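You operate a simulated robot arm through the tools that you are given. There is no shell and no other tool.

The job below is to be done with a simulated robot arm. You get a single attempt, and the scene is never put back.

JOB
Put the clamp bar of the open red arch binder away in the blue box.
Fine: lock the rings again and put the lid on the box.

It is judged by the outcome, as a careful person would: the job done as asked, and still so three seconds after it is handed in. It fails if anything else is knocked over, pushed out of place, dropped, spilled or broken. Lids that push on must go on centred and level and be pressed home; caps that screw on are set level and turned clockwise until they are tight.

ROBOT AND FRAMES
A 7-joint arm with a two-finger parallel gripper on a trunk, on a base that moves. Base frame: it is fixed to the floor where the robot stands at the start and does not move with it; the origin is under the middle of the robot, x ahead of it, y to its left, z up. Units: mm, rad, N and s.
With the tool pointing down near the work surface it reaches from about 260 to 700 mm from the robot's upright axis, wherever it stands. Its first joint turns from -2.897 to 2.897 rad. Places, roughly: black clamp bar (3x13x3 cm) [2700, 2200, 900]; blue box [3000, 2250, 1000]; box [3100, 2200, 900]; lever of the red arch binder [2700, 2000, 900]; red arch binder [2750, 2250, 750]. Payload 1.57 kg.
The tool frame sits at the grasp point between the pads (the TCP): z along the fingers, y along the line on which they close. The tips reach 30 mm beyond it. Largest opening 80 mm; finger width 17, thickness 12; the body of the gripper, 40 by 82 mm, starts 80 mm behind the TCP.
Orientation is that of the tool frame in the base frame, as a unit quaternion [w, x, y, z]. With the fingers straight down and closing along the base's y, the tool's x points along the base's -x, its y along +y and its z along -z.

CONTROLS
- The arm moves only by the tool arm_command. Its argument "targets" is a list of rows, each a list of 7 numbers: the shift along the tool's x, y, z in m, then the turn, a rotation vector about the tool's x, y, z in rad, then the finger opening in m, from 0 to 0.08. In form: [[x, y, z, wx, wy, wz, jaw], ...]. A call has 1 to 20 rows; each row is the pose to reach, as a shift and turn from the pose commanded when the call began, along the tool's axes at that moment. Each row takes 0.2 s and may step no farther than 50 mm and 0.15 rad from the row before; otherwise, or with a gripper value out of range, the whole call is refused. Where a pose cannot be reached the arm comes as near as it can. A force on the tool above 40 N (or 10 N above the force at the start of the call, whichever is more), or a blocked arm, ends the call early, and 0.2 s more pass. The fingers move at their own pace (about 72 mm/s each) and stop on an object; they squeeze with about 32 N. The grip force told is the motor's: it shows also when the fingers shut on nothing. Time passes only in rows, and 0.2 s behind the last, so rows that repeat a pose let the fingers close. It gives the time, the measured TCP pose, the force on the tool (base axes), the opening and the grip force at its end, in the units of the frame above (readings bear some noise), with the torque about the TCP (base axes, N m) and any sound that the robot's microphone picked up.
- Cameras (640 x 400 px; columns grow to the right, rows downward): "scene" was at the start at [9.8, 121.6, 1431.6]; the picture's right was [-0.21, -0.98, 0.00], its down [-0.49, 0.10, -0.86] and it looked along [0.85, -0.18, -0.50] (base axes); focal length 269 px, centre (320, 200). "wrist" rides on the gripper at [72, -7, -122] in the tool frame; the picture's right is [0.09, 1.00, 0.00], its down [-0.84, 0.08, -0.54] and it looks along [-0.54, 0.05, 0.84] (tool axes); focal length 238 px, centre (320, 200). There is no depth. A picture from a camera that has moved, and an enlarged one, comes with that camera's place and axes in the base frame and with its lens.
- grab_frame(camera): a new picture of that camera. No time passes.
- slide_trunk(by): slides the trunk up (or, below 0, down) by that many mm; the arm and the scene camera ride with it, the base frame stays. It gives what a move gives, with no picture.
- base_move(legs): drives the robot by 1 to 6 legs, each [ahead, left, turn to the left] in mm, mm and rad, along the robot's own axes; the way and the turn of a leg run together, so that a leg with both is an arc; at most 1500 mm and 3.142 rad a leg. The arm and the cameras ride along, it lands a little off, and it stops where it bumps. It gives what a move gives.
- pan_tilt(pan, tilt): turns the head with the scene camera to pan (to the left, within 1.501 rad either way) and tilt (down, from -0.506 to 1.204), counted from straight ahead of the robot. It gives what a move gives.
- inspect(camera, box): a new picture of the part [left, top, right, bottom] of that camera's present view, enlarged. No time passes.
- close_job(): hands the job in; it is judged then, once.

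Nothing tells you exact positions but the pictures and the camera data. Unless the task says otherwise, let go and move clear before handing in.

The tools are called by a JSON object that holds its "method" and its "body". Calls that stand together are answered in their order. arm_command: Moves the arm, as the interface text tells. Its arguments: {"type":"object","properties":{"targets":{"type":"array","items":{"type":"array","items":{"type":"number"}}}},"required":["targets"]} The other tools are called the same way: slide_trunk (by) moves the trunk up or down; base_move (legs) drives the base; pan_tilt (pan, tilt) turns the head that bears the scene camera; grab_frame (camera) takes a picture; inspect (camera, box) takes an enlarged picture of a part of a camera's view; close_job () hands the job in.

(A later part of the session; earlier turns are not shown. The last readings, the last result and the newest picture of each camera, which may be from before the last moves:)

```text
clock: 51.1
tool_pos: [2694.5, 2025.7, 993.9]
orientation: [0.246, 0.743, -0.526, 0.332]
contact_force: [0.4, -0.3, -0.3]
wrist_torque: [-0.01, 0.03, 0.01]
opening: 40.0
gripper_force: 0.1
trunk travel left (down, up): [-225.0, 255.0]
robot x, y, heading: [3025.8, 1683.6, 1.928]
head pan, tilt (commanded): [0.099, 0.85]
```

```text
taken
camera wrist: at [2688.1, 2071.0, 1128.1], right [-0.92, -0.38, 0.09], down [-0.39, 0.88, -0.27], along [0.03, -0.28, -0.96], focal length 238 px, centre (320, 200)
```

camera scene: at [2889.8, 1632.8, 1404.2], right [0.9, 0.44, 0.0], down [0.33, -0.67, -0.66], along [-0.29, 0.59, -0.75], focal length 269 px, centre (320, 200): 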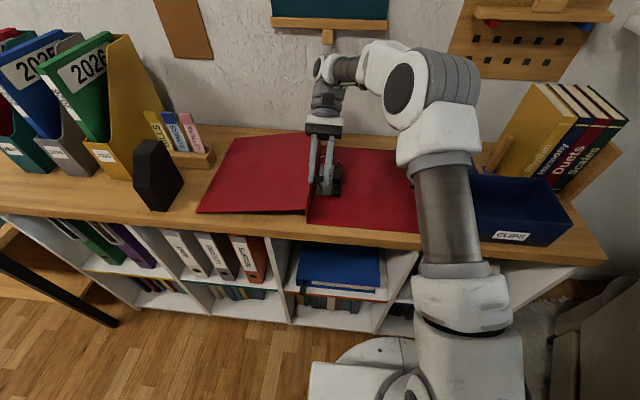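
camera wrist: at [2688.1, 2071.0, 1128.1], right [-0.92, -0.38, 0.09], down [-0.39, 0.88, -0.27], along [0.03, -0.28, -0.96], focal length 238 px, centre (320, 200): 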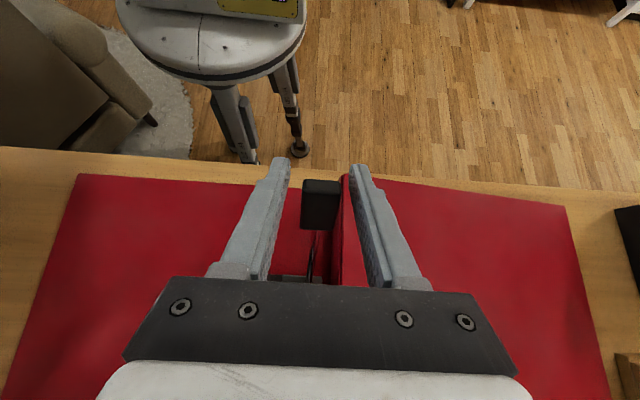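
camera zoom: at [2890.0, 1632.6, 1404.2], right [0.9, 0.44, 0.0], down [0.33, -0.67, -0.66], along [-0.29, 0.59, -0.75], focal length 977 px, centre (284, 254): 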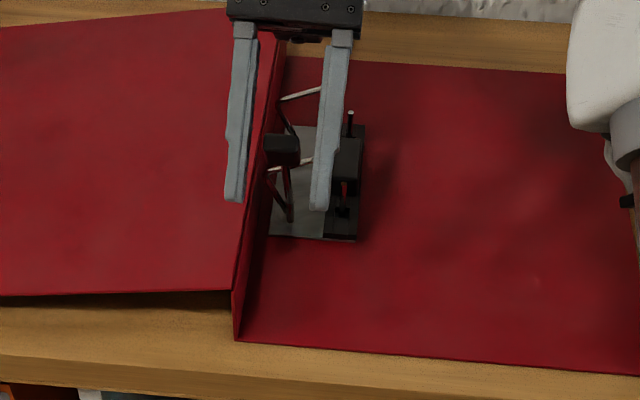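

The lever snapped further open and stays there, arches clear. I'll retreat straight up and then bring the tool upright.

{"method": "arm_command", "body": {"targets": [[0.026, 0, -0.023, 0, 0, 0, 0.04], [0.0525, 0, -0.046, 0, 0, 0, 0.04]]}}

{"method": "arm_command", "body": {"targets": [[0, 0, 0, 0, -0.14, 0, 0.05], [0, 0, 0, 0, -0.28, 0, 0.05], [0, 0, 0, 0, -0.42, 0, 0.05], [0, 0, 0, 0, -0.56, 0, 0.05], [0, 0, 0, 0, -0.7, 0, 0.05], [0, 0, 0, 0, -0.83, 0, 0.05]]}}

{"method": "grab_frame", "body": {"camera": "wrist"}}

{"method": "inspect", "body": {"camera": "scene", "box": [280, 130, 380, 240]}}

```text
clock: 51.8
tool_pos: [2696.3, 2025.8, 1052.4]
orientation: [0.246, 0.743, -0.527, 0.331]
contact_force: [-0.1, 0.2, 1.2]
wrist_torque: [0.0, -0.01, 0.05]
opening: 40.2
gripper_force: 0.2
out of reach, approached as far as the arm can: row 2
trunk travel left (down, up): [-225.0, 255.0]
robot x, y, heading: [3026.3, 1682.2, 1.929]
head pan, tilt (commanded): [0.099, 0.85]
```

```text
clock: 53.1
tool_pos: [2694.0, 2025.6, 1051.3]
orientation: [0.012, 0.814, -0.58, 0.003]
contact_force: [-0.2, -0.4, -0.1]
wrist_torque: [0.0, -0.01, 0.0]
opening: 50.0
gripper_force: 0.1
trunk travel left (down, up): [-225.0, 255.0]
robot x, y, heading: [3025.7, 1681.7, 1.921]
head pan, tilt (commanded): [0.099, 0.85]
```

```text
taken
camera wrist: at [2725.5, 1963.0, 1175.8], right [-0.91, -0.41, 0.02], down [-0.34, 0.78, 0.53], along [-0.23, 0.47, -0.85], focal length 238 px, centre (320, 200)
```

wrist: 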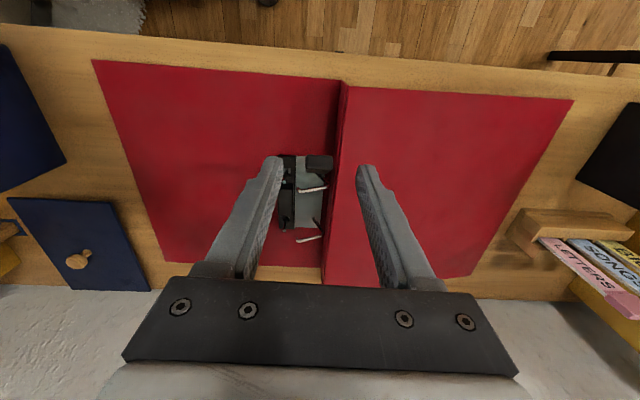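

```text
3.64 times, centred on (330, 185) of scene
camera zoom: at [2889.9, 1632.6, 1404.2], right [0.9, 0.44, 0.0], down [0.33, -0.67, -0.66], along [-0.29, 0.59, -0.75], focal length 977 px, centre (284, 254)
```

zoom: 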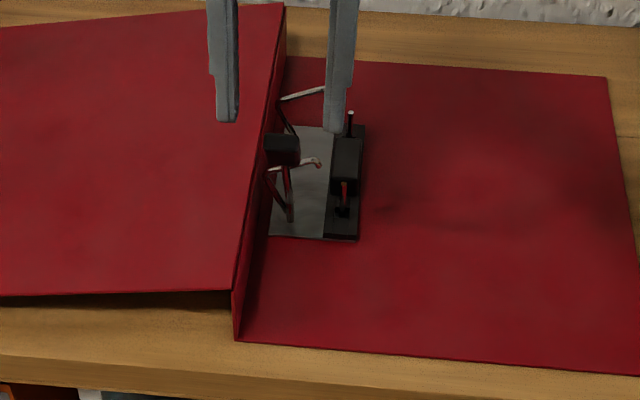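

The lever holds itself open with its handle near (2692, 2032, 995), well clear of the clamp bar. Now I'll go above the bar's raised block at about (2692, 2143) and square the tool.

{"method": "arm_command", "body": {"targets": [[-0.028, -0.0092, 0.0, 0.004, -0.005, -0.004, 0.05], [-0.056, -0.0184, 0.01, 0.008, -0.01, -0.008, 0.05], [-0.084, -0.0277, 0.035, 0.012, -0.014, -0.012, 0.045], [-0.1119, -0.0369, 0.061, 0.016, -0.0185, -0.015, 0.045]]}}

{"method": "grab_frame", "body": {"camera": "wrist"}}

{"method": "inspect", "body": {"camera": "scene", "box": [280, 130, 380, 240]}}

```text
clock: 54.1
tool_pos: [2692.1, 2145.2, 986.3]
orientation: [0.001, 0.819, -0.574, 0.0]
contact_force: [-0.1, 0.6, 0.3]
wrist_torque: [0.0, 0.02, -0.03]
opening: 44.9
gripper_force: 0.1
trunk travel left (down, up): [-225.0, 255.0]
robot x, y, heading: [3023.9, 1687.3, 1.924]
head pan, tilt (commanded): [0.099, 0.85]
```

```text
taken
camera wrist: at [2722.9, 2078.8, 1109.3], right [-0.91, -0.43, 0.0], down [-0.36, 0.76, 0.54], along [-0.23, 0.49, -0.84], focal length 238 px, centre (320, 200)
```

wrist: 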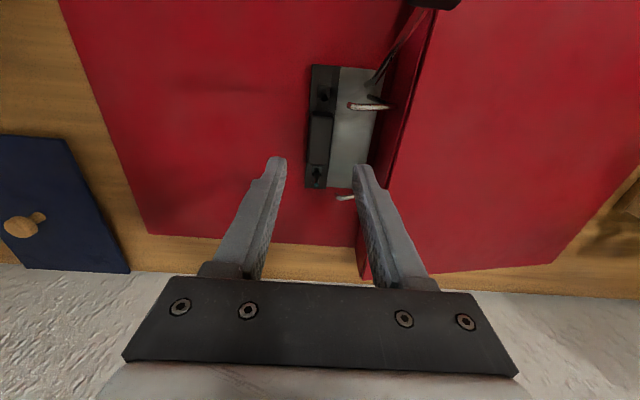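

```text
3.64 times, centred on (330, 185) of scene
camera zoom: at [2890.1, 1632.4, 1404.2], right [0.9, 0.44, 0.0], down [0.33, -0.67, -0.66], along [-0.29, 0.59, -0.75], focal length 977 px, centre (284, 254)
```

zoom: 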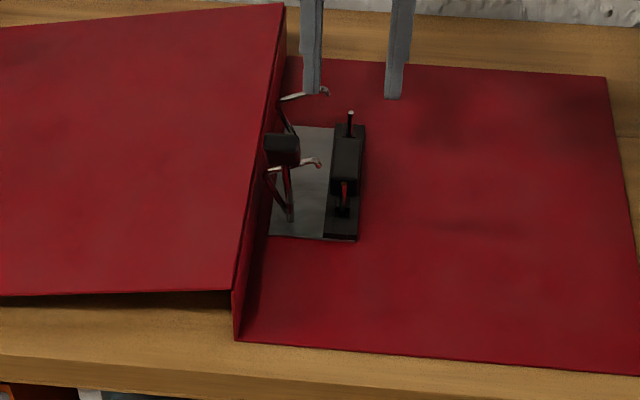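

{"method": "inspect", "body": {"camera": "wrist", "box": [270, 50, 410, 210]}}

{"method": "inspect", "body": {"camera": "scene", "box": [300, 150, 350, 200]}}

```text
2.50 times, centred on (340, 130) of wrist
camera zoom: at [2722.9, 2078.8, 1109.3], right [-0.91, -0.43, 0.0], down [-0.36, 0.76, 0.54], along [-0.23, 0.49, -0.84], focal length 596 px, centre (270, 375)
```

zoom: 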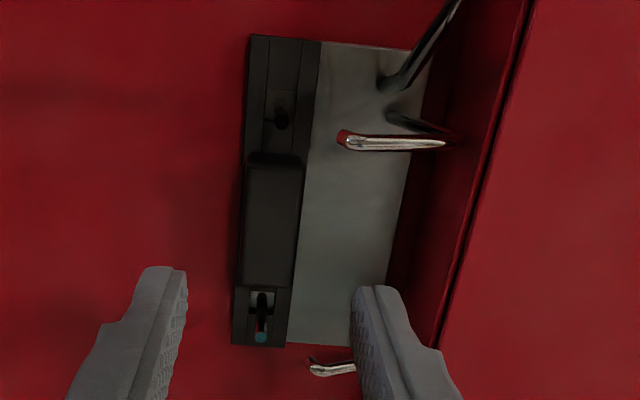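

```text
8.00 times, centred on (325, 175) of scene
camera zoom: at [2890.1, 1632.4, 1404.2], right [0.9, 0.44, 0.0], down [0.33, -0.67, -0.66], along [-0.29, 0.59, -0.75], focal length 2149 px, centre (280, 400)
```

zoom: 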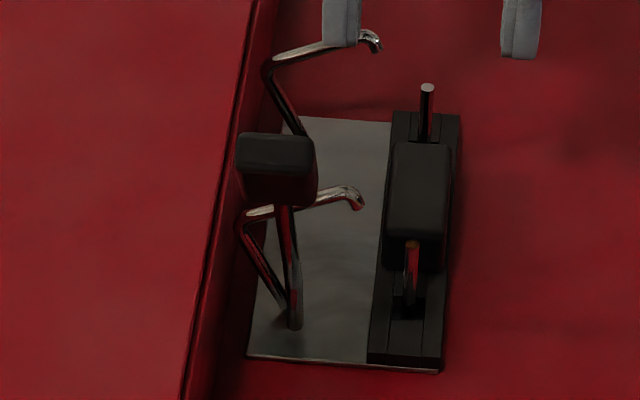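

The block's top centre triangulates to about (2693, 2145, 892), right under the tool, and the arches are clear. I'll descend to z≈910 (tips just above the bar's plate) and grip.

{"method": "arm_command", "body": {"targets": [[0, -0.0005, 0.03, 0, 0, 0, 0.042], [0, -0.0005, 0.055, 0, 0, 0, 0.042], [0, -0.0005, 0.07, 0, 0, 0, 0.042], [0, -0.0005, 0.0762, 0, 0, 0, 0.042]]}}

{"method": "inspect", "body": {"camera": "scene", "box": [280, 130, 380, 240]}}

{"method": "grab_frame", "body": {"camera": "wrist"}}

```text
clock: 55.1
tool_pos: [2692.4, 2142.2, 912.1]
orientation: [0.001, 0.819, -0.574, 0.001]
contact_force: [0.4, -0.1, 0.1]
wrist_torque: [-0.01, -0.01, -0.02]
opening: 42.0
gripper_force: 0.0
trunk travel left (down, up): [-225.0, 255.0]
robot x, y, heading: [3027.6, 1686.5, 1.926]
head pan, tilt (commanded): [0.099, 0.85]
```

```text
3.64 times, centred on (330, 185) of scene
camera zoom: at [2890.0, 1632.6, 1404.2], right [0.9, 0.44, 0.0], down [0.33, -0.67, -0.66], along [-0.29, 0.59, -0.75], focal length 977 px, centre (284, 254)
```

zoom: 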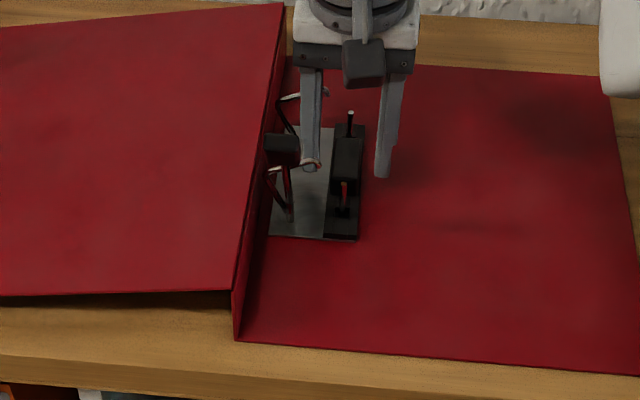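

```text
taken
camera wrist: at [2723.2, 2077.6, 1034.2], right [-0.91, -0.42, 0.0], down [-0.36, 0.76, 0.54], along [-0.23, 0.49, -0.84], focal length 238 px, centre (320, 200)
```

wrist: 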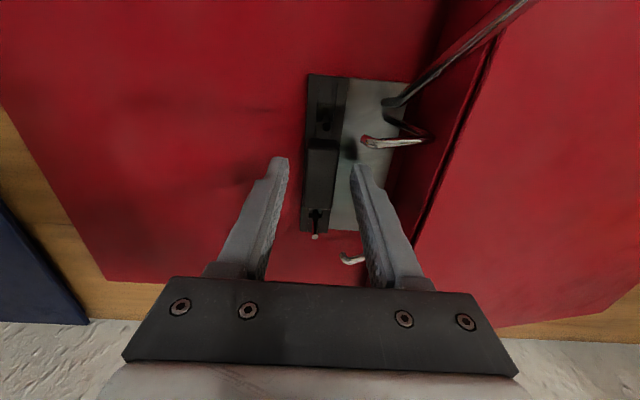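

Fingers straddle the block. Closing now.

{"method": "arm_command", "body": {"targets": [[0, 0, 0.001, 0, 0, 0, 0.0], [0, 0, 0.001, 0, 0, 0, 0.0], [0, 0, 0.001, 0, 0, 0, 0.0]]}}

{"method": "grab_frame", "body": {"camera": "wrist"}}

```text
clock: 56.0
tool_pos: [2691.6, 2142.9, 912.2]
orientation: [0.002, 0.818, -0.575, 0.0]
contact_force: [0.2, 0.2, 3.8]
wrist_torque: [-0.13, -0.02, 0.0]
opening: 20.5
gripper_force: 31.5
trunk travel left (down, up): [-225.0, 255.0]
robot x, y, heading: [3026.1, 1687.8, 1.926]
head pan, tilt (commanded): [0.099, 0.85]
```

```text
taken
camera wrist: at [2723.4, 2077.8, 1033.7], right [-0.91, -0.42, 0.0], down [-0.36, 0.76, 0.54], along [-0.23, 0.49, -0.84], focal length 238 px, centre (320, 200)
```

wrist: 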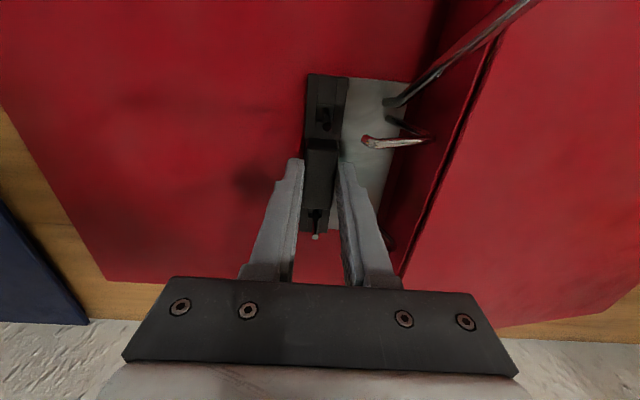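

The block is gripped at 20.5 mm. I'll lift straight up slowly off the posts.

{"method": "arm_command", "body": {"targets": [[0, 0, -0.008, 0, 0, 0, 0.0], [0, 0, -0.016, 0, 0, 0, 0.0], [0, 0, -0.025, 0, 0, 0, 0.0]]}}

{"method": "inspect", "body": {"camera": "scene", "box": [280, 130, 380, 240]}}

```text
clock: 56.8
tool_pos: [2692.7, 2142.1, 936.7]
orientation: [0.001, 0.818, -0.575, 0.0]
contact_force: [0.5, 0.7, -0.3]
wrist_torque: [0.01, 0.0, 0.0]
opening: 20.8
gripper_force: 32.3
trunk travel left (down, up): [-225.0, 255.0]
robot x, y, heading: [3030.8, 1684.7, 1.926]
head pan, tilt (commanded): [0.099, 0.85]
```

```text
3.64 times, centred on (330, 185) of scene
camera zoom: at [2889.9, 1632.6, 1404.2], right [0.9, 0.44, 0.0], down [0.33, -0.67, -0.66], along [-0.29, 0.59, -0.75], focal length 977 px, centre (284, 254)
```

zoom: 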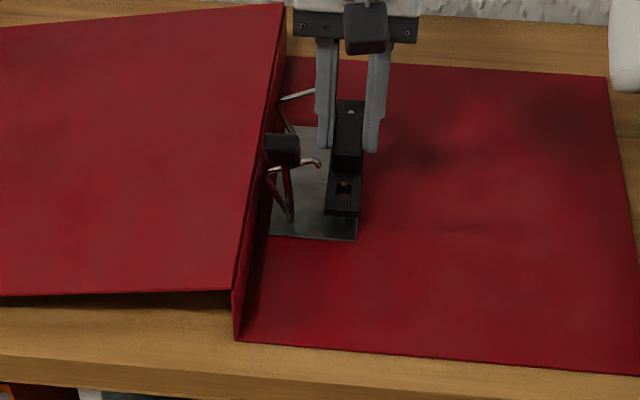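

The bar is coming off the posts freely. I'll lift it well clear, then carry it to above the box while turning it a quarter turn so it lies along the box's long side.

{"method": "arm_command", "body": {"targets": [[0, 0, -0.035, 0, 0, 0, 0.0], [0, 0, -0.07, 0, 0, 0, 0.0], [0, 0, -0.105, 0, 0, 0, 0.0], [0.0084, -0.0369, -0.105, 0, 0, 0.1428, 0.0], [0.0167, -0.0738, -0.105, 0, 0, 0.2856, 0.0], [0.0251, -0.1107, -0.105, 0, 0, 0.4284, 0.0], [0.0335, -0.1476, -0.105, 0, 0, 0.5712, 0.0], [0.0418, -0.1845, -0.105, 0, 0, 0.714, 0.0], [0.0502, -0.2215, -0.105, 0, 0, 0.8568, 0.0], [0.0585, -0.2584, -0.105, 0, 0, 0.9996, 0.0], [0.0669, -0.2953, -0.105, 0, 0, 1.1424, 0.0], [0.0753, -0.3322, -0.105, 0, 0, 1.2852, 0.0], [0.0836, -0.3691, -0.105, 0, 0, 1.428, 0.0], [0.092, -0.406, -0.105, 0, 0, 1.571, 0.0]]}}

{"method": "grab_frame", "body": {"camera": "wrist"}}

{"method": "grab_frame", "body": {"camera": "scene"}}

```text
clock: 59.8
tool_pos: [3104.4, 2192.0, 1042.0]
orientation: [0.0, -0.171, 0.985, -0.001]
contact_force: [-0.2, 0.3, -0.5]
wrist_torque: [-0.01, -0.02, 0.01]
opening: 20.7
gripper_force: 32.0
trunk travel left (down, up): [-225.0, 255.0]
robot x, y, heading: [3028.0, 1686.5, 1.925]
head pan, tilt (commanded): [0.099, 0.85]
```

```text
taken
camera wrist: at [3039.3, 2162.2, 1164.1], right [-0.42, 0.91, 0.0], down [0.76, 0.36, 0.54], along [0.49, 0.23, -0.84], focal length 238 px, centre (320, 200)
```

wrist: 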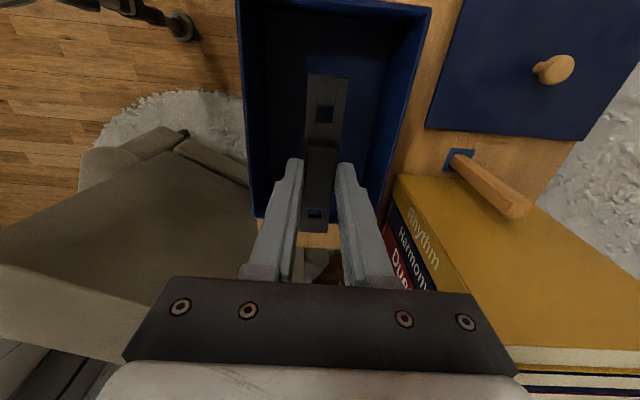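

```text
taken
camera scene: at [2889.8, 1632.6, 1404.2], right [0.9, 0.44, 0.0], down [0.33, -0.67, -0.66], along [-0.29, 0.59, -0.75], focal length 269 px, centre (320, 200)
```

scene: 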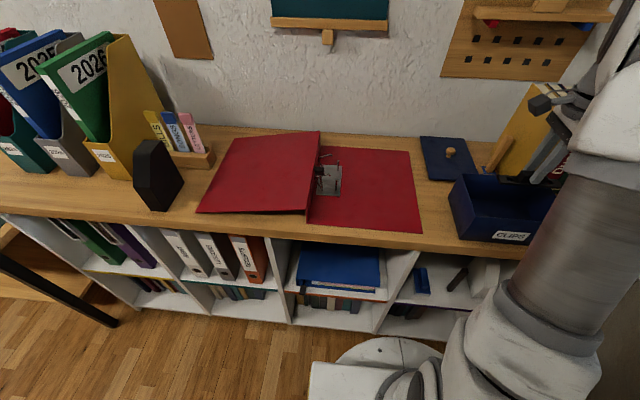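

The bar hangs centred over the box, aligned with its long side. I'll lower it to just above the box floor.

{"method": "arm_command", "body": {"targets": [[0, 0, 0.03, 0, 0, 0, 0.0], [0, 0, 0.06, 0, 0, 0, 0.0], [0, 0, 0.09, 0, 0, 0, 0.0], [0, 0, 0.115, 0, 0, 0, 0.0], [0, 0, 0.125, 0, 0, 0, 0.0]]}}

{"method": "grab_frame", "body": {"camera": "wrist"}}

```text
clock: 61.0
tool_pos: [3106.9, 2193.2, 915.5]
orientation: [0.0, -0.173, 0.985, -0.001]
contact_force: [-0.9, -0.1, -0.8]
wrist_torque: [-0.01, 0.0, -0.01]
opening: 20.9
gripper_force: 31.4
trunk travel left (down, up): [-225.0, 255.0]
robot x, y, heading: [3027.5, 1688.4, 1.93]
head pan, tilt (commanded): [0.099, 0.85]
```

```text
taken
camera wrist: at [3041.7, 2163.6, 1037.3], right [-0.42, 0.91, 0.0], down [0.76, 0.36, 0.54], along [0.49, 0.23, -0.84], focal length 238 px, centre (320, 200)
```

wrist: 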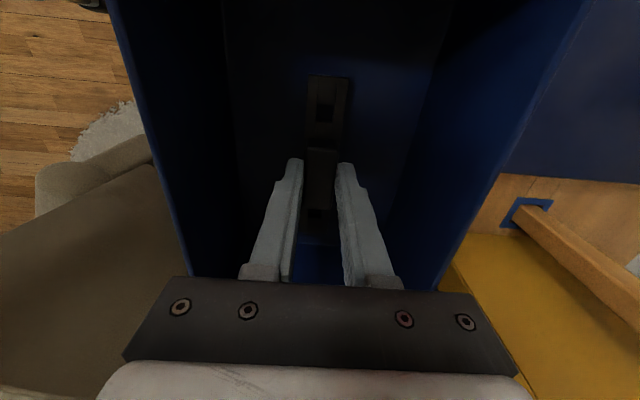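

No contact yet; the bar is deep in the box and centred. I'll ease down in 1–2 mm steps until it touches.

{"method": "arm_command", "body": {"targets": [[0, 0, 0.0015, 0, 0, 0, 0.0], [0, 0, 0.003, 0, 0, 0, 0.0]]}}

{"method": "arm_command", "body": {"targets": [[0, 0, 0.001, 0, 0, 0, 0.0], [0, 0, 0.002, 0, 0, 0, 0.0]]}}

```text
clock: 61.5
tool_pos: [3107.2, 2194.6, 911.8]
orientation: [-0.001, -0.172, 0.985, -0.001]
contact_force: [0.7, -0.7, -0.4]
wrist_torque: [0.0, -0.02, 0.03]
opening: 20.5
gripper_force: 31.8
trunk travel left (down, up): [-225.0, 255.0]
robot x, y, heading: [3026.4, 1685.9, 1.924]
head pan, tilt (commanded): [0.099, 0.85]
```

```text
clock: 62.1
tool_pos: [3106.9, 2193.1, 912.9]
orientation: [-0.002, -0.172, 0.985, -0.001]
contact_force: [0.2, -0.7, -0.7]
wrist_torque: [0.02, 0.04, 0.03]
opening: 20.8
gripper_force: 31.9
trunk travel left (down, up): [-225.0, 255.0]
robot x, y, heading: [3028.1, 1685.6, 1.926]
head pan, tilt (commanded): [0.099, 0.85]
```

{"method": "arm_command", "body": {"targets": [[0, 0, 0.001, 0, 0, 0, 0.0], [0, 0, 0.002, 0, 0, 0, 0.0]]}}

{"method": "arm_command", "body": {"targets": [[0, 0, 0.001, 0, 0, 0, 0.0], [0, 0, 0.002, 0, 0, 0, 0.0]]}}

```text
clock: 62.8
tool_pos: [3106.4, 2194.1, 910.2]
orientation: [-0.001, -0.172, 0.985, -0.001]
contact_force: [-0.4, 0.2, 2.2]
wrist_torque: [0.02, -0.05, -0.01]
opening: 20.7
gripper_force: 32.0
trunk travel left (down, up): [-225.0, 255.0]
robot x, y, heading: [3027.7, 1686.3, 1.932]
head pan, tilt (commanded): [0.099, 0.85]
```

```text
clock: 63.4
tool_pos: [3106.2, 2193.8, 909.1]
orientation: [0.0, -0.172, 0.985, 0.001]
contact_force: [0.2, -2.6, 21.4]
wrist_torque: [-0.24, 0.38, -0.04]
opening: 20.6
gripper_force: 31.7
trunk travel left (down, up): [-225.0, 255.0]
robot x, y, heading: [3023.7, 1685.1, 1.921]
head pan, tilt (commanded): [0.099, 0.85]
```

Touchdown. I'll ease off a millimetre and open the fingers, then rise straight out.

{"method": "arm_command", "body": {"targets": [[0, 0, -0.0015, 0, 0, 0, 0.0], [0, 0, -0.0015, 0, 0, 0, 0.03], [0, 0, -0.0015, 0, 0, 0, 0.042], [0, 0, -0.0015, 0, 0, 0, 0.042]]}}

{"method": "arm_command", "body": {"targets": [[0, 0, -0.02, 0, 0, 0, 0.042], [0, 0, -0.06, 0, 0, 0, 0.042], [0, 0, -0.105, 0, 0, 0, 0.042], [0, 0, -0.15, 0, 0, 0, 0.042]]}}

{"method": "grab_frame", "body": {"camera": "wrist"}}

{"method": "grab_frame", "body": {"camera": "scene"}}

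```text
clock: 64.3
tool_pos: [3106.8, 2192.8, 908.1]
orientation: [-0.001, -0.172, 0.985, -0.001]
contact_force: [0.9, -0.7, 1.8]
wrist_torque: [0.04, -0.01, -0.04]
opening: 42.2
gripper_force: 0.1
trunk travel left (down, up): [-225.0, 255.0]
robot x, y, heading: [3028.0, 1687.5, 1.926]
head pan, tilt (commanded): [0.099, 0.85]
```

```text
clock: 65.3
tool_pos: [3103.9, 2195.3, 1059.3]
orientation: [-0.001, -0.172, 0.985, -0.001]
contact_force: [-0.2, 0.4, 0.2]
wrist_torque: [0.0, 0.02, -0.01]
opening: 42.1
gripper_force: 0.0
trunk travel left (down, up): [-225.0, 255.0]
robot x, y, heading: [3024.5, 1685.5, 1.924]
head pan, tilt (commanded): [0.099, 0.85]
```

```text
taken
camera wrist: at [3038.6, 2165.3, 1181.9], right [-0.42, 0.91, 0.0], down [0.76, 0.36, 0.54], along [0.49, 0.23, -0.84], focal length 238 px, centre (320, 200)
```

wrist: 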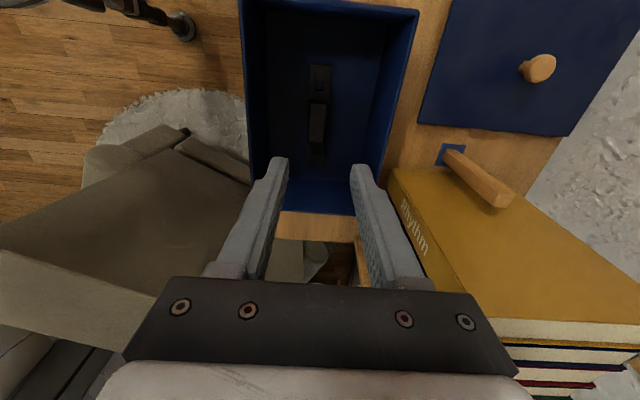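

```text
taken
camera scene: at [2890.0, 1632.7, 1404.2], right [0.9, 0.44, 0.0], down [0.33, -0.67, -0.66], along [-0.29, 0.59, -0.75], focal length 269 px, centre (320, 200)
```

scene: 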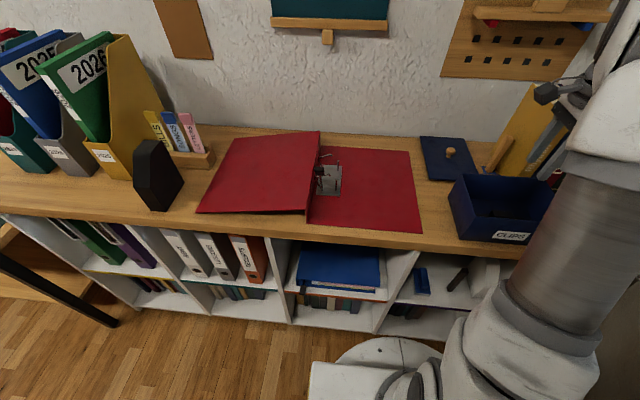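

The clamp bar lies flat in the box. Next I go back to the lever, turning the tool back, fingers closed, staying above it first to check its place.

{"method": "arm_command", "body": {"targets": [[0.0402, 0.0011, 0, 0, 0, -0.1428, 0.03], [0.0804, 0.0022, 0, 0, 0, -0.2856, 0.0], [0.1207, 0.0033, 0, 0, 0, -0.4284, 0.0], [0.1609, 0.0044, 0, 0, 0, -0.5712, 0.0], [0.2011, 0.0055, 0, 0, 0, -0.714, 0.0], [0.2414, 0.0066, 0, 0, 0, -0.8568, 0.0], [0.2816, 0.0077, 0, 0, 0, -0.9996, 0.0], [0.3218, 0.0088, 0, 0, 0, -1.1424, 0.0], [0.362, 0.0099, 0, 0, 0, -1.2852, 0.0], [0.4023, 0.011, 0, 0, 0, -1.428, 0.0], [0.4425, 0.012, 0, 0, 0, -1.571, 0.0]]}}

{"method": "grab_frame", "body": {"camera": "wrist"}}

{"method": "inspect", "body": {"camera": "scene", "box": [280, 130, 380, 240]}}

```text
clock: 67.8
tool_pos: [2685.5, 2054.6, 1060.2]
orientation: [0.001, 0.819, -0.574, 0.0]
contact_force: [0.1, 0.2, -0.1]
wrist_torque: [-0.02, 0.02, 0.01]
opening: 0.0
gripper_force: 21.6
trunk travel left (down, up): [-225.0, 255.0]
robot x, y, heading: [3023.6, 1689.6, 1.927]
head pan, tilt (commanded): [0.099, 0.85]
```

```text
taken
camera wrist: at [2716.4, 1990.2, 1182.2], right [-0.9, -0.43, 0.0], down [-0.36, 0.76, 0.54], along [-0.23, 0.49, -0.84], focal length 238 px, centre (320, 200)
```

wrist: 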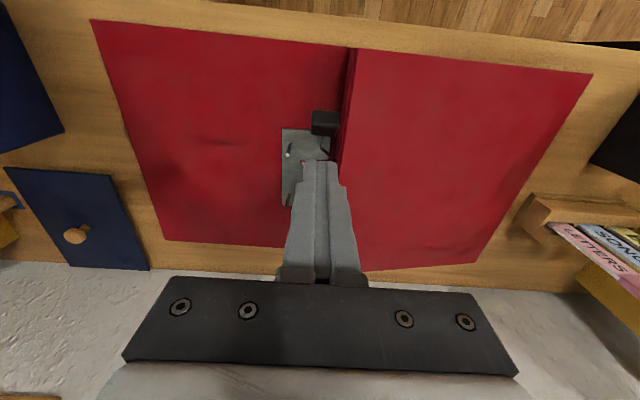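

```text
3.64 times, centred on (330, 185) of scene
camera zoom: at [2890.1, 1632.6, 1404.2], right [0.9, 0.44, 0.0], down [0.33, -0.67, -0.66], along [-0.29, 0.59, -0.75], focal length 977 px, centre (284, 254)
```

zoom: 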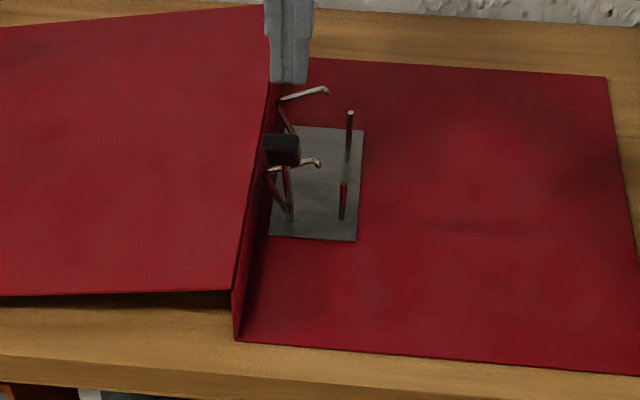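

The handle sits at about (2692, 2034, 993) just in front of the closed fingers. I'll come down behind it, then push it toward me and down along its arc.

{"method": "arm_command", "body": {"targets": [[-0.003, 0, 0.015, 0, 0, 0, 0.0], [-0.003, 0, 0.033, 0, 0, 0, 0.0]]}}

{"method": "inspect", "body": {"camera": "scene", "box": [280, 130, 380, 240]}}

{"method": "grab_frame", "body": {"camera": "wrist"}}

```text
clock: 68.3
tool_pos: [2685.1, 2057.1, 1025.3]
orientation: [0.001, 0.819, -0.574, 0.0]
contact_force: [-1.0, -1.6, 0.0]
wrist_torque: [0.01, 0.01, 0.0]
opening: 0.2
gripper_force: 20.5
trunk travel left (down, up): [-225.0, 255.0]
robot x, y, heading: [3024.6, 1683.4, 1.93]
head pan, tilt (commanded): [0.099, 0.85]
```

```text
3.64 times, centred on (330, 185) of scene
camera zoom: at [2890.0, 1632.5, 1404.2], right [0.9, 0.44, 0.0], down [0.33, -0.67, -0.66], along [-0.29, 0.59, -0.75], focal length 977 px, centre (284, 254)
```

zoom: 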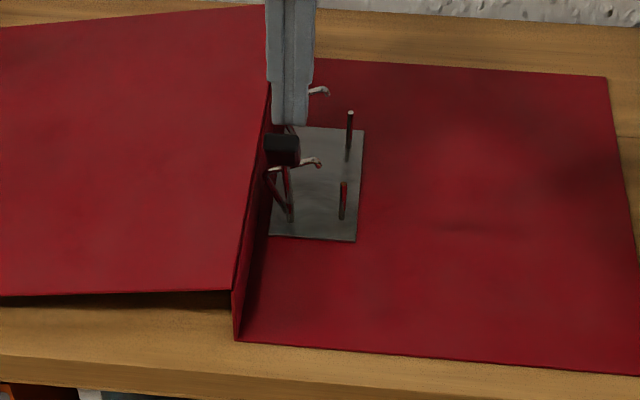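

```text
taken
camera wrist: at [2715.7, 1992.6, 1147.5], right [-0.91, -0.43, 0.0], down [-0.36, 0.76, 0.54], along [-0.23, 0.49, -0.84], focal length 238 px, centre (320, 200)
```

wrist: 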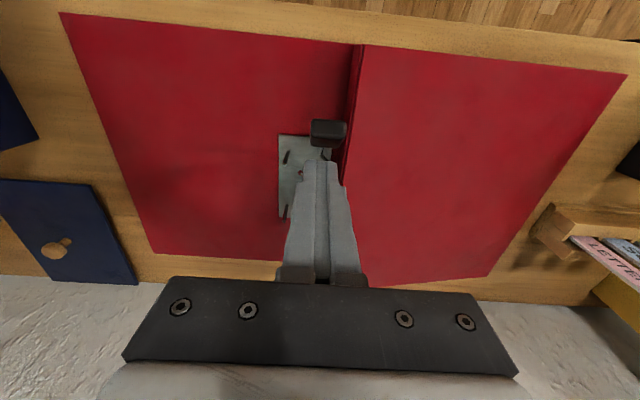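

The fingertips are behind the handle. Pushing it down along the arc now, first half.

{"method": "arm_command", "body": {"targets": [[0.0105, 0.002, 0.0, 0, 0, 0, 0.0], [0.0251, 0.002, 0.007, 0, 0, 0, 0.0], [0.0365, 0.002, 0.0145, 0, 0, 0, 0.0], [0.0472, 0.002, 0.0229, 0, 0, 0, 0.0]]}}

{"method": "inspect", "body": {"camera": "scene", "box": [280, 130, 380, 240]}}

```text
clock: 69.3
tool_pos: [2699.9, 2011.3, 1003.1]
orientation: [0.0, 0.819, -0.574, 0.0]
contact_force: [1.1, -0.3, 0.5]
wrist_torque: [-0.01, -0.01, 0.01]
opening: 0.1
gripper_force: 21.8
trunk travel left (down, up): [-225.0, 255.0]
robot x, y, heading: [3026.6, 1687.7, 1.932]
head pan, tilt (commanded): [0.099, 0.85]
```

```text
3.64 times, centred on (330, 185) of scene
camera zoom: at [2890.0, 1632.6, 1404.2], right [0.9, 0.44, 0.0], down [0.33, -0.67, -0.66], along [-0.29, 0.59, -0.75], focal length 977 px, centre (284, 254)
```

zoom: 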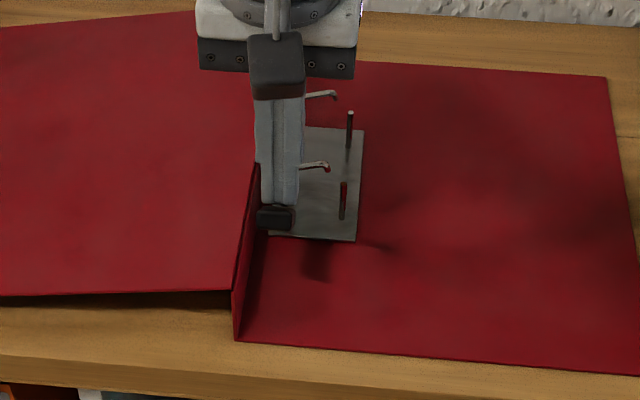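

The lever and arches follow and the binder stays put. Continuing.

{"method": "arm_command", "body": {"targets": [[0.0097, 0, 0.0095, 0, 0, 0, 0.0], [0.0184, 0, 0.0199, 0, 0, 0, 0.0], [0.0262, 0, 0.0312, 0, 0, 0, 0.0], [0.0326, 0, 0.0431, 0, 0, 0, 0.0], [0.0379, 0, 0.0557, 0, 0, 0, 0.0]]}}

{"method": "inspect", "body": {"camera": "scene", "box": [280, 130, 380, 240]}}

{"method": "grab_frame", "body": {"camera": "wrist"}}

```text
clock: 70.5
tool_pos: [2711.8, 1978.7, 947.2]
orientation: [0.001, 0.818, -0.575, -0.001]
contact_force: [0.1, -0.9, 0.3]
wrist_torque: [0.03, 0.01, 0.0]
opening: 0.1
gripper_force: 21.5
trunk travel left (down, up): [-225.0, 255.0]
robot x, y, heading: [3026.0, 1688.5, 1.928]
head pan, tilt (commanded): [0.099, 0.85]
```

```text
3.64 times, centred on (330, 185) of scene
camera zoom: at [2890.0, 1632.6, 1404.2], right [0.9, 0.44, 0.0], down [0.33, -0.67, -0.66], along [-0.29, 0.59, -0.75], focal length 977 px, centre (284, 254)
```

zoom: 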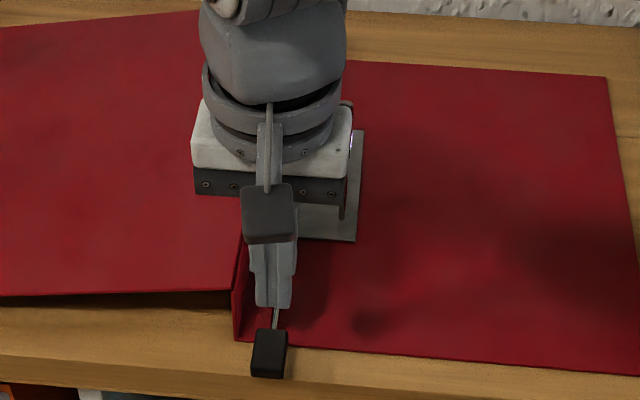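

```text
taken
camera wrist: at [2743.2, 1913.3, 1069.3], right [-0.91, -0.42, 0.0], down [-0.36, 0.76, 0.54], along [-0.23, 0.49, -0.84], focal length 238 px, centre (320, 200)
```

wrist: 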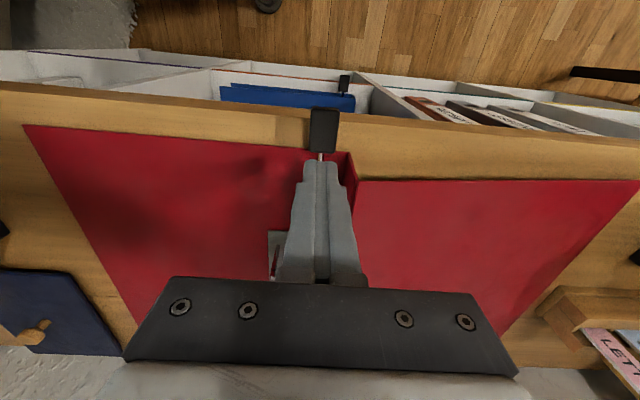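

The lever has snapped back down by itself; the handle lies flat again. I'll press gently on top of it to be sure it is fully home.

{"method": "arm_command", "body": {"targets": [[0.009, 0, 0.0, 0, 0, 0, 0.0], [0.017, 0, 0.0, 0, 0, 0, 0.0], [0.017, 0, 0.015, 0, 0, 0, 0.0], [0.017, 0, 0.025, 0, 0, 0, 0.0], [0.017, 0, 0.028, 0, 0, 0, 0.0]]}}

{"method": "inspect", "body": {"camera": "scene", "box": [280, 150, 380, 260]}}

```text
clock: 71.8
tool_pos: [2719.7, 1960.9, 919.3]
orientation: [0.002, 0.818, -0.575, 0.0]
contact_force: [-1.3, -0.5, 0.8]
wrist_torque: [-0.02, 0.0, 0.0]
opening: 0.0
gripper_force: 21.2
trunk travel left (down, up): [-225.0, 255.0]
robot x, y, heading: [3025.6, 1685.2, 1.928]
head pan, tilt (commanded): [0.099, 0.85]
```

```text
3.64 times, centred on (330, 205) of scene
camera zoom: at [2890.0, 1632.5, 1404.2], right [0.9, 0.44, 0.0], down [0.33, -0.67, -0.66], along [-0.29, 0.59, -0.75], focal length 977 px, centre (284, 182)
```

zoom: 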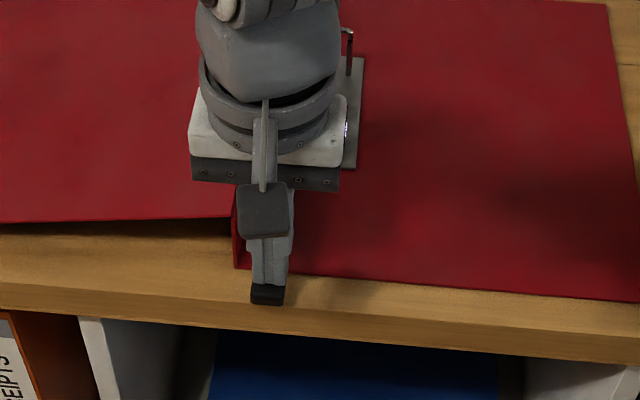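

{"method": "arm_command", "body": {"targets": [[0, 0, 0.0015, 0, 0, 0, 0.0], [0, 0, 0.003, 0, 0, 0, 0.0]]}}

{"method": "arm_command", "body": {"targets": [[0, 0, 0.0015, 0, 0, 0, 0.0], [0, 0, 0.003, 0, 0, 0, 0.0]]}}

```text
clock: 72.3
tool_pos: [2718.5, 1959.2, 918.1]
orientation: [0.001, 0.818, -0.575, -0.001]
contact_force: [4.7, -6.7, 18.9]
wrist_torque: [-0.04, -0.07, -0.03]
opening: 0.1
gripper_force: 21.7
trunk travel left (down, up): [-225.0, 255.0]
robot x, y, heading: [3028.2, 1684.0, 1.925]
head pan, tilt (commanded): [0.099, 0.85]
```

```text
clock: 73.0
tool_pos: [2718.2, 1959.8, 916.5]
orientation: [0.0, 0.818, -0.575, -0.002]
contact_force: [8.2, -8.2, 28.9]
wrist_torque: [-0.08, -0.21, -0.04]
opening: 0.0
gripper_force: 21.6
trunk travel left (down, up): [-225.0, 255.0]
robot x, y, heading: [3026.3, 1687.7, 1.925]
head pan, tilt (commanded): [0.099, 0.85]
stopped in row 2: the force on the tool passed its limit at 40 N (the readings are from after the stop); the commanded pose is now the measured one
```

The handle is hard against its stop, so it's fully down. I'll back up and check the rings and the binder's place.

{"method": "arm_command", "body": {"targets": [[0, 0, -0.02, 0, 0, 0, 0.0], [0, 0, -0.06, 0, 0, 0, 0.0], [0.0, 0, -0.1, 0, 0, 0, 0.0], [0.0, -0.045, -0.12, 0, 0, 0, 0.02], [0.0, -0.09, -0.13, 0, 0, 0, 0.04], [0.0, -0.135, -0.14, 0, 0, 0, 0.05], [0.0, -0.18, -0.15, 0, 0, 0, 0.05], [0.0, -0.225, -0.15, 0, 0, 0, 0.05], [0.0, -0.27, -0.15, 0, 0, 0, 0.05]]}}

{"method": "grab_frame", "body": {"camera": "scene"}}

{"method": "inspect", "body": {"camera": "scene", "box": [280, 130, 380, 240]}}

{"method": "inspect", "body": {"camera": "scene", "box": [296, 150, 356, 188]}}

```text
clock: 75.0
tool_pos: [2972.2, 2052.9, 1063.2]
orientation: [0.001, 0.818, -0.575, -0.002]
contact_force: [-0.3, -0.2, 0.6]
wrist_torque: [0.0, 0.0, 0.04]
opening: 50.1
gripper_force: 0.1
trunk travel left (down, up): [-225.0, 255.0]
robot x, y, heading: [3029.1, 1684.7, 1.927]
head pan, tilt (commanded): [0.099, 0.85]
```

```text
taken
camera scene: at [2889.9, 1632.4, 1404.2], right [0.9, 0.44, 0.0], down [0.33, -0.67, -0.66], along [-0.29, 0.59, -0.75], focal length 269 px, centre (320, 200)
```

scene: 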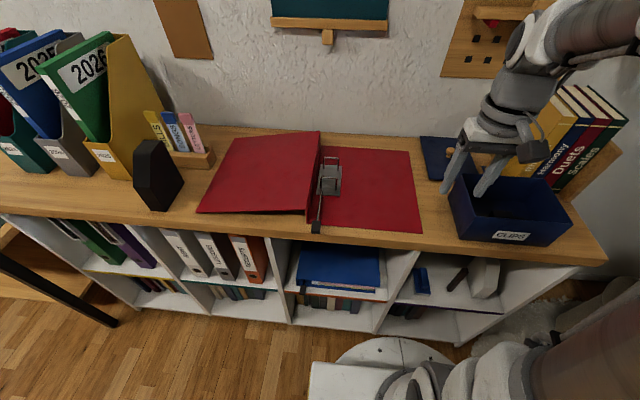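

```text
3.64 times, centred on (330, 185) of scene
camera zoom: at [2889.9, 1632.4, 1404.2], right [0.9, 0.44, 0.0], down [0.33, -0.67, -0.66], along [-0.29, 0.59, -0.75], focal length 977 px, centre (284, 254)
```

zoom: 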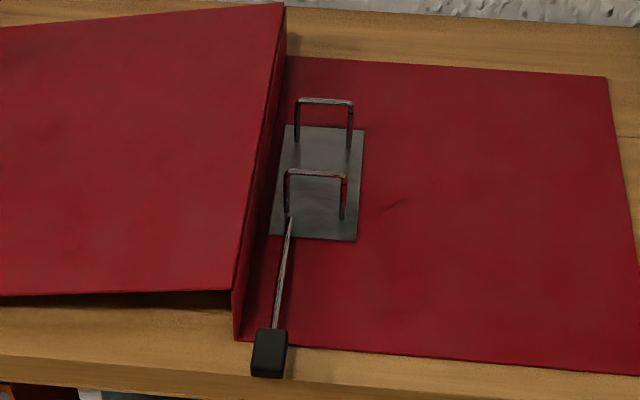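

```text
10.53 times, centred on (326, 169) of scene
camera zoom: at [2889.9, 1632.4, 1404.2], right [0.9, 0.44, 0.0], down [0.33, -0.67, -0.66], along [-0.29, 0.59, -0.75], focal length 2828 px, centre (257, 526)
```

zoom: 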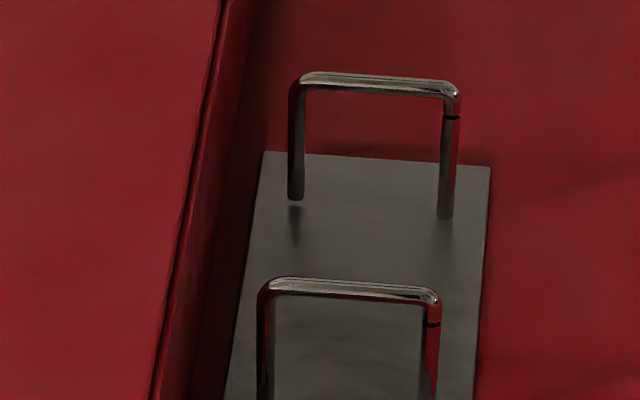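

The rings are closed exactly as at the start, the binder is within about 4 mm of its original place, and the lever is home. Now for the lid: it lies behind, centred near (2965, 2382), so I'll shift the base right and a little closer.

{"method": "base_move", "body": {"legs": [[0, -165, 0], [60, 0, 0]]}}

{"method": "pan_tilt", "body": {"pan": 0.0, "tilt": 0.85}}

{"method": "grab_frame", "body": {"camera": "scene"}}

{"method": "grab_frame", "body": {"camera": "wrist"}}

```text
clock: 77.6
tool_pos: [3112.8, 2151.6, 1062.5]
orientation: [0.0, 0.819, -0.574, -0.001]
contact_force: [0.8, 0.4, -0.5]
wrist_torque: [-0.01, -0.02, -0.01]
opening: 49.9
gripper_force: 0.0
trunk travel left (down, up): [-225.0, 255.0]
robot x, y, heading: [3167.0, 1783.1, 1.93]
head pan, tilt (commanded): [0.099, 0.85]
stopped in leg 2: the robot was blocked; the commanded pose is now the measured one
```

```text
clock: 78.3
tool_pos: [3110.8, 2152.7, 1063.2]
orientation: [0.002, 0.819, -0.573, -0.001]
contact_force: [0.1, 0.1, -0.5]
wrist_torque: [0.01, 0.03, 0.0]
opening: 50.0
gripper_force: 0.1
trunk travel left (down, up): [-225.0, 255.0]
robot x, y, heading: [3168.4, 1783.0, 1.931]
head pan, tilt (commanded): [0.0, 0.85]
```

```text
taken
camera scene: at [3037.4, 1735.5, 1404.2], right [0.94, 0.35, 0.0], down [0.26, -0.7, -0.66], along [-0.23, 0.62, -0.75], focal length 269 px, centre (320, 200)
```

scene: 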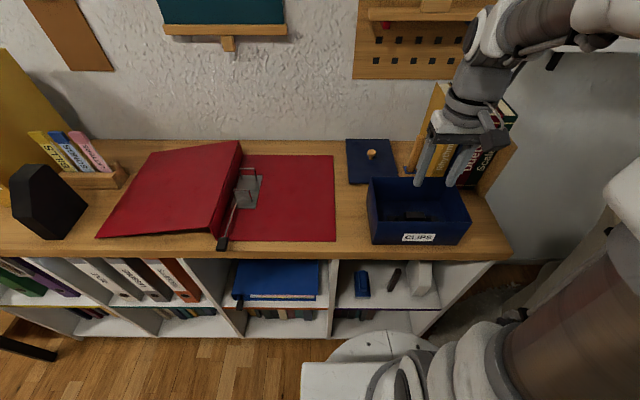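

```text
taken
camera wrist: at [3143.0, 2087.6, 1185.2], right [-0.9, -0.43, 0.0], down [-0.36, 0.76, 0.54], along [-0.23, 0.49, -0.84], focal length 238 px, centre (320, 200)
```

wrist: 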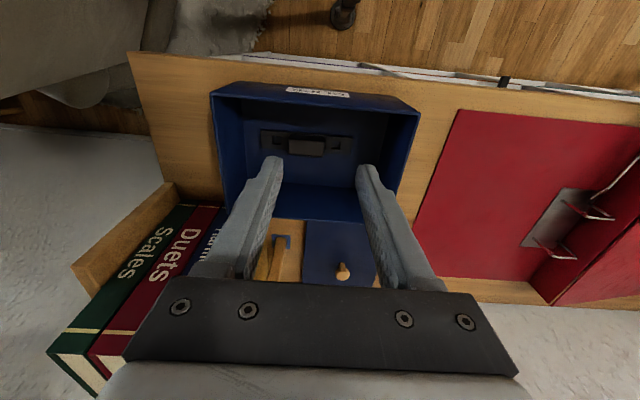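

The base touched something at its front (probably the shelf's foot) and stopped. I'll back off a centimetre and check that nothing moved, then study the lid.

{"method": "base_move", "body": {"legs": [[-12, 0, -0.01]]}}

{"method": "grab_frame", "body": {"camera": "scene"}}

{"method": "inspect", "body": {"camera": "scene", "box": [330, 120, 490, 260]}}

{"method": "inspect", "body": {"camera": "wrist", "box": [240, 210, 400, 300]}}

```text
clock: 79.1
tool_pos: [3119.8, 2141.8, 1064.3]
orientation: [0.001, 0.816, -0.578, -0.001]
contact_force: [0.4, -0.8, -0.5]
wrist_torque: [-0.01, 0.0, -0.05]
opening: 49.9
gripper_force: 0.2
trunk travel left (down, up): [-225.0, 255.0]
robot x, y, heading: [3173.8, 1774.5, 1.921]
head pan, tilt (commanded): [0.0, 0.85]
```

```text
taken
camera scene: at [3041.1, 1725.5, 1404.2], right [0.94, 0.34, 0.0], down [0.26, -0.71, -0.66], along [-0.22, 0.62, -0.75], focal length 269 px, centre (320, 200)
```

scene: 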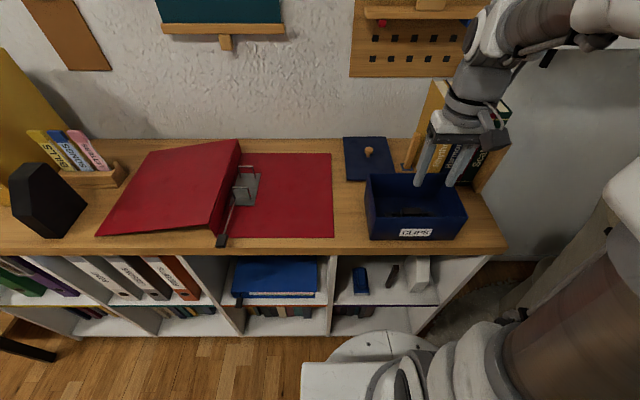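

```text
2.86 times, centred on (410, 190) of scene
camera zoom: at [3041.1, 1725.5, 1404.2], right [0.94, 0.34, 0.0], down [0.26, -0.71, -0.66], along [-0.22, 0.62, -0.75], focal length 768 px, centre (63, 229)
```

zoom: 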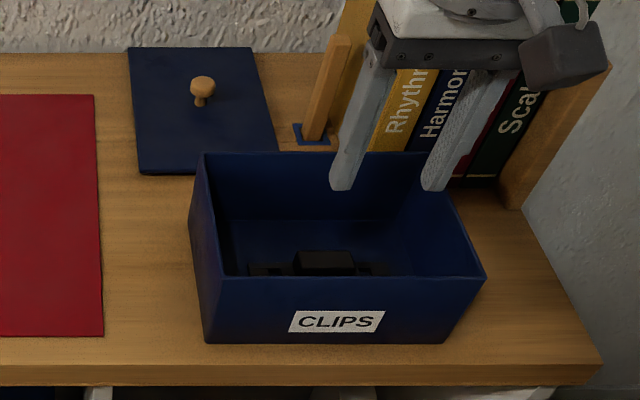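

```text
4.00 times, centred on (320, 255) of wrist
camera zoom: at [3150.2, 2076.5, 1185.2], right [-0.91, -0.42, 0.0], down [-0.35, 0.76, 0.54], along [-0.23, 0.49, -0.84], focal length 953 px, centre (320, -20)
```

zoom: 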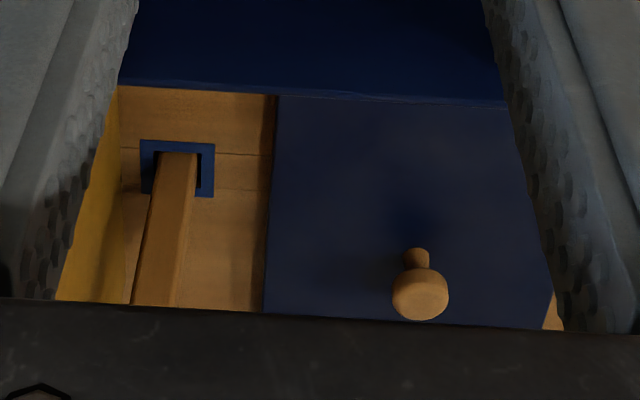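

Nothing else moved. The knob's head is at about (2958, 2382, 896), about 25 mm across, at the lid's centre; the lid lies with its long side away from me and needs a quarter turn. I'll go above the knob with the tool turned a quarter so that placing can be done with the tool square to me.

{"method": "arm_command", "body": {"targets": [[-0.0255, 0.0066, 0, 0, 0, 0.1419, 0.05], [-0.0509, 0.0133, 0, 0, 0, 0.2838, 0.05], [-0.0764, 0.0199, 0, 0, 0, 0.4257, 0.05], [-0.1018, 0.0265, 0, 0, 0, 0.5676, 0.05], [-0.1273, 0.0332, 0, 0, 0, 0.7095, 0.05], [-0.1527, 0.0398, 0, 0, 0, 0.8514, 0.05], [-0.1782, 0.0465, 0, 0, 0, 0.9934, 0.05], [-0.2036, 0.0531, 0, 0, 0, 1.1353, 0.05], [-0.2291, 0.0597, 0, 0, 0, 1.2772, 0.05], [-0.2545, 0.0664, 0.0, 0, 0, 1.4191, 0.05], [-0.28, 0.073, 0.02, 0, 0, 1.561, 0.05], [-0.28, 0.073, 0.05, 0, 0, 1.561, 0.05]]}}

{"method": "grab_frame", "body": {"camera": "wrist"}}

{"method": "grab_frame", "body": {"camera": "scene"}}

```text
clock: 81.7
tool_pos: [2956.9, 2381.4, 1012.7]
orientation: [-0.002, -0.172, 0.985, 0.0]
contact_force: [0.1, -0.2, 0.7]
wrist_torque: [0.01, 0.01, -0.01]
opening: 50.1
gripper_force: 0.1
trunk travel left (down, up): [-225.0, 255.0]
robot x, y, heading: [3171.1, 1776.0, 1.921]
head pan, tilt (commanded): [0.0, 0.85]
```

```text
taken
camera wrist: at [2892.0, 2352.4, 1134.7], right [-0.43, 0.91, 0.0], down [0.76, 0.36, 0.54], along [0.49, 0.23, -0.84], focal length 238 px, centre (320, 200)
```

wrist: 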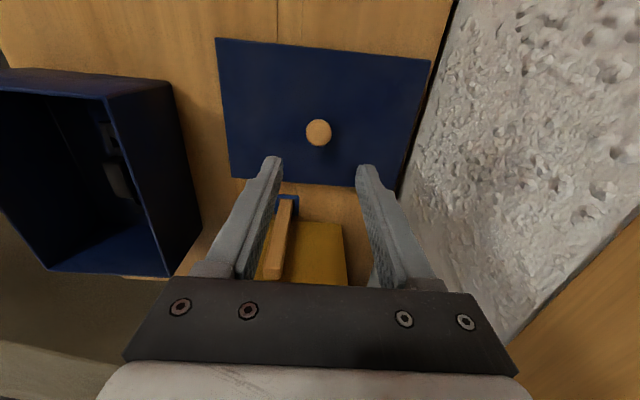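

```text
taken
camera scene: at [3041.1, 1725.5, 1404.2], right [0.94, 0.34, 0.0], down [0.26, -0.71, -0.66], along [-0.22, 0.62, -0.75], focal length 269 px, centre (320, 200)
```

scene: 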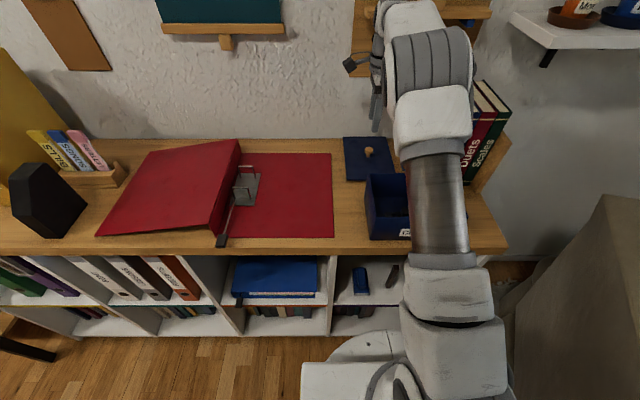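

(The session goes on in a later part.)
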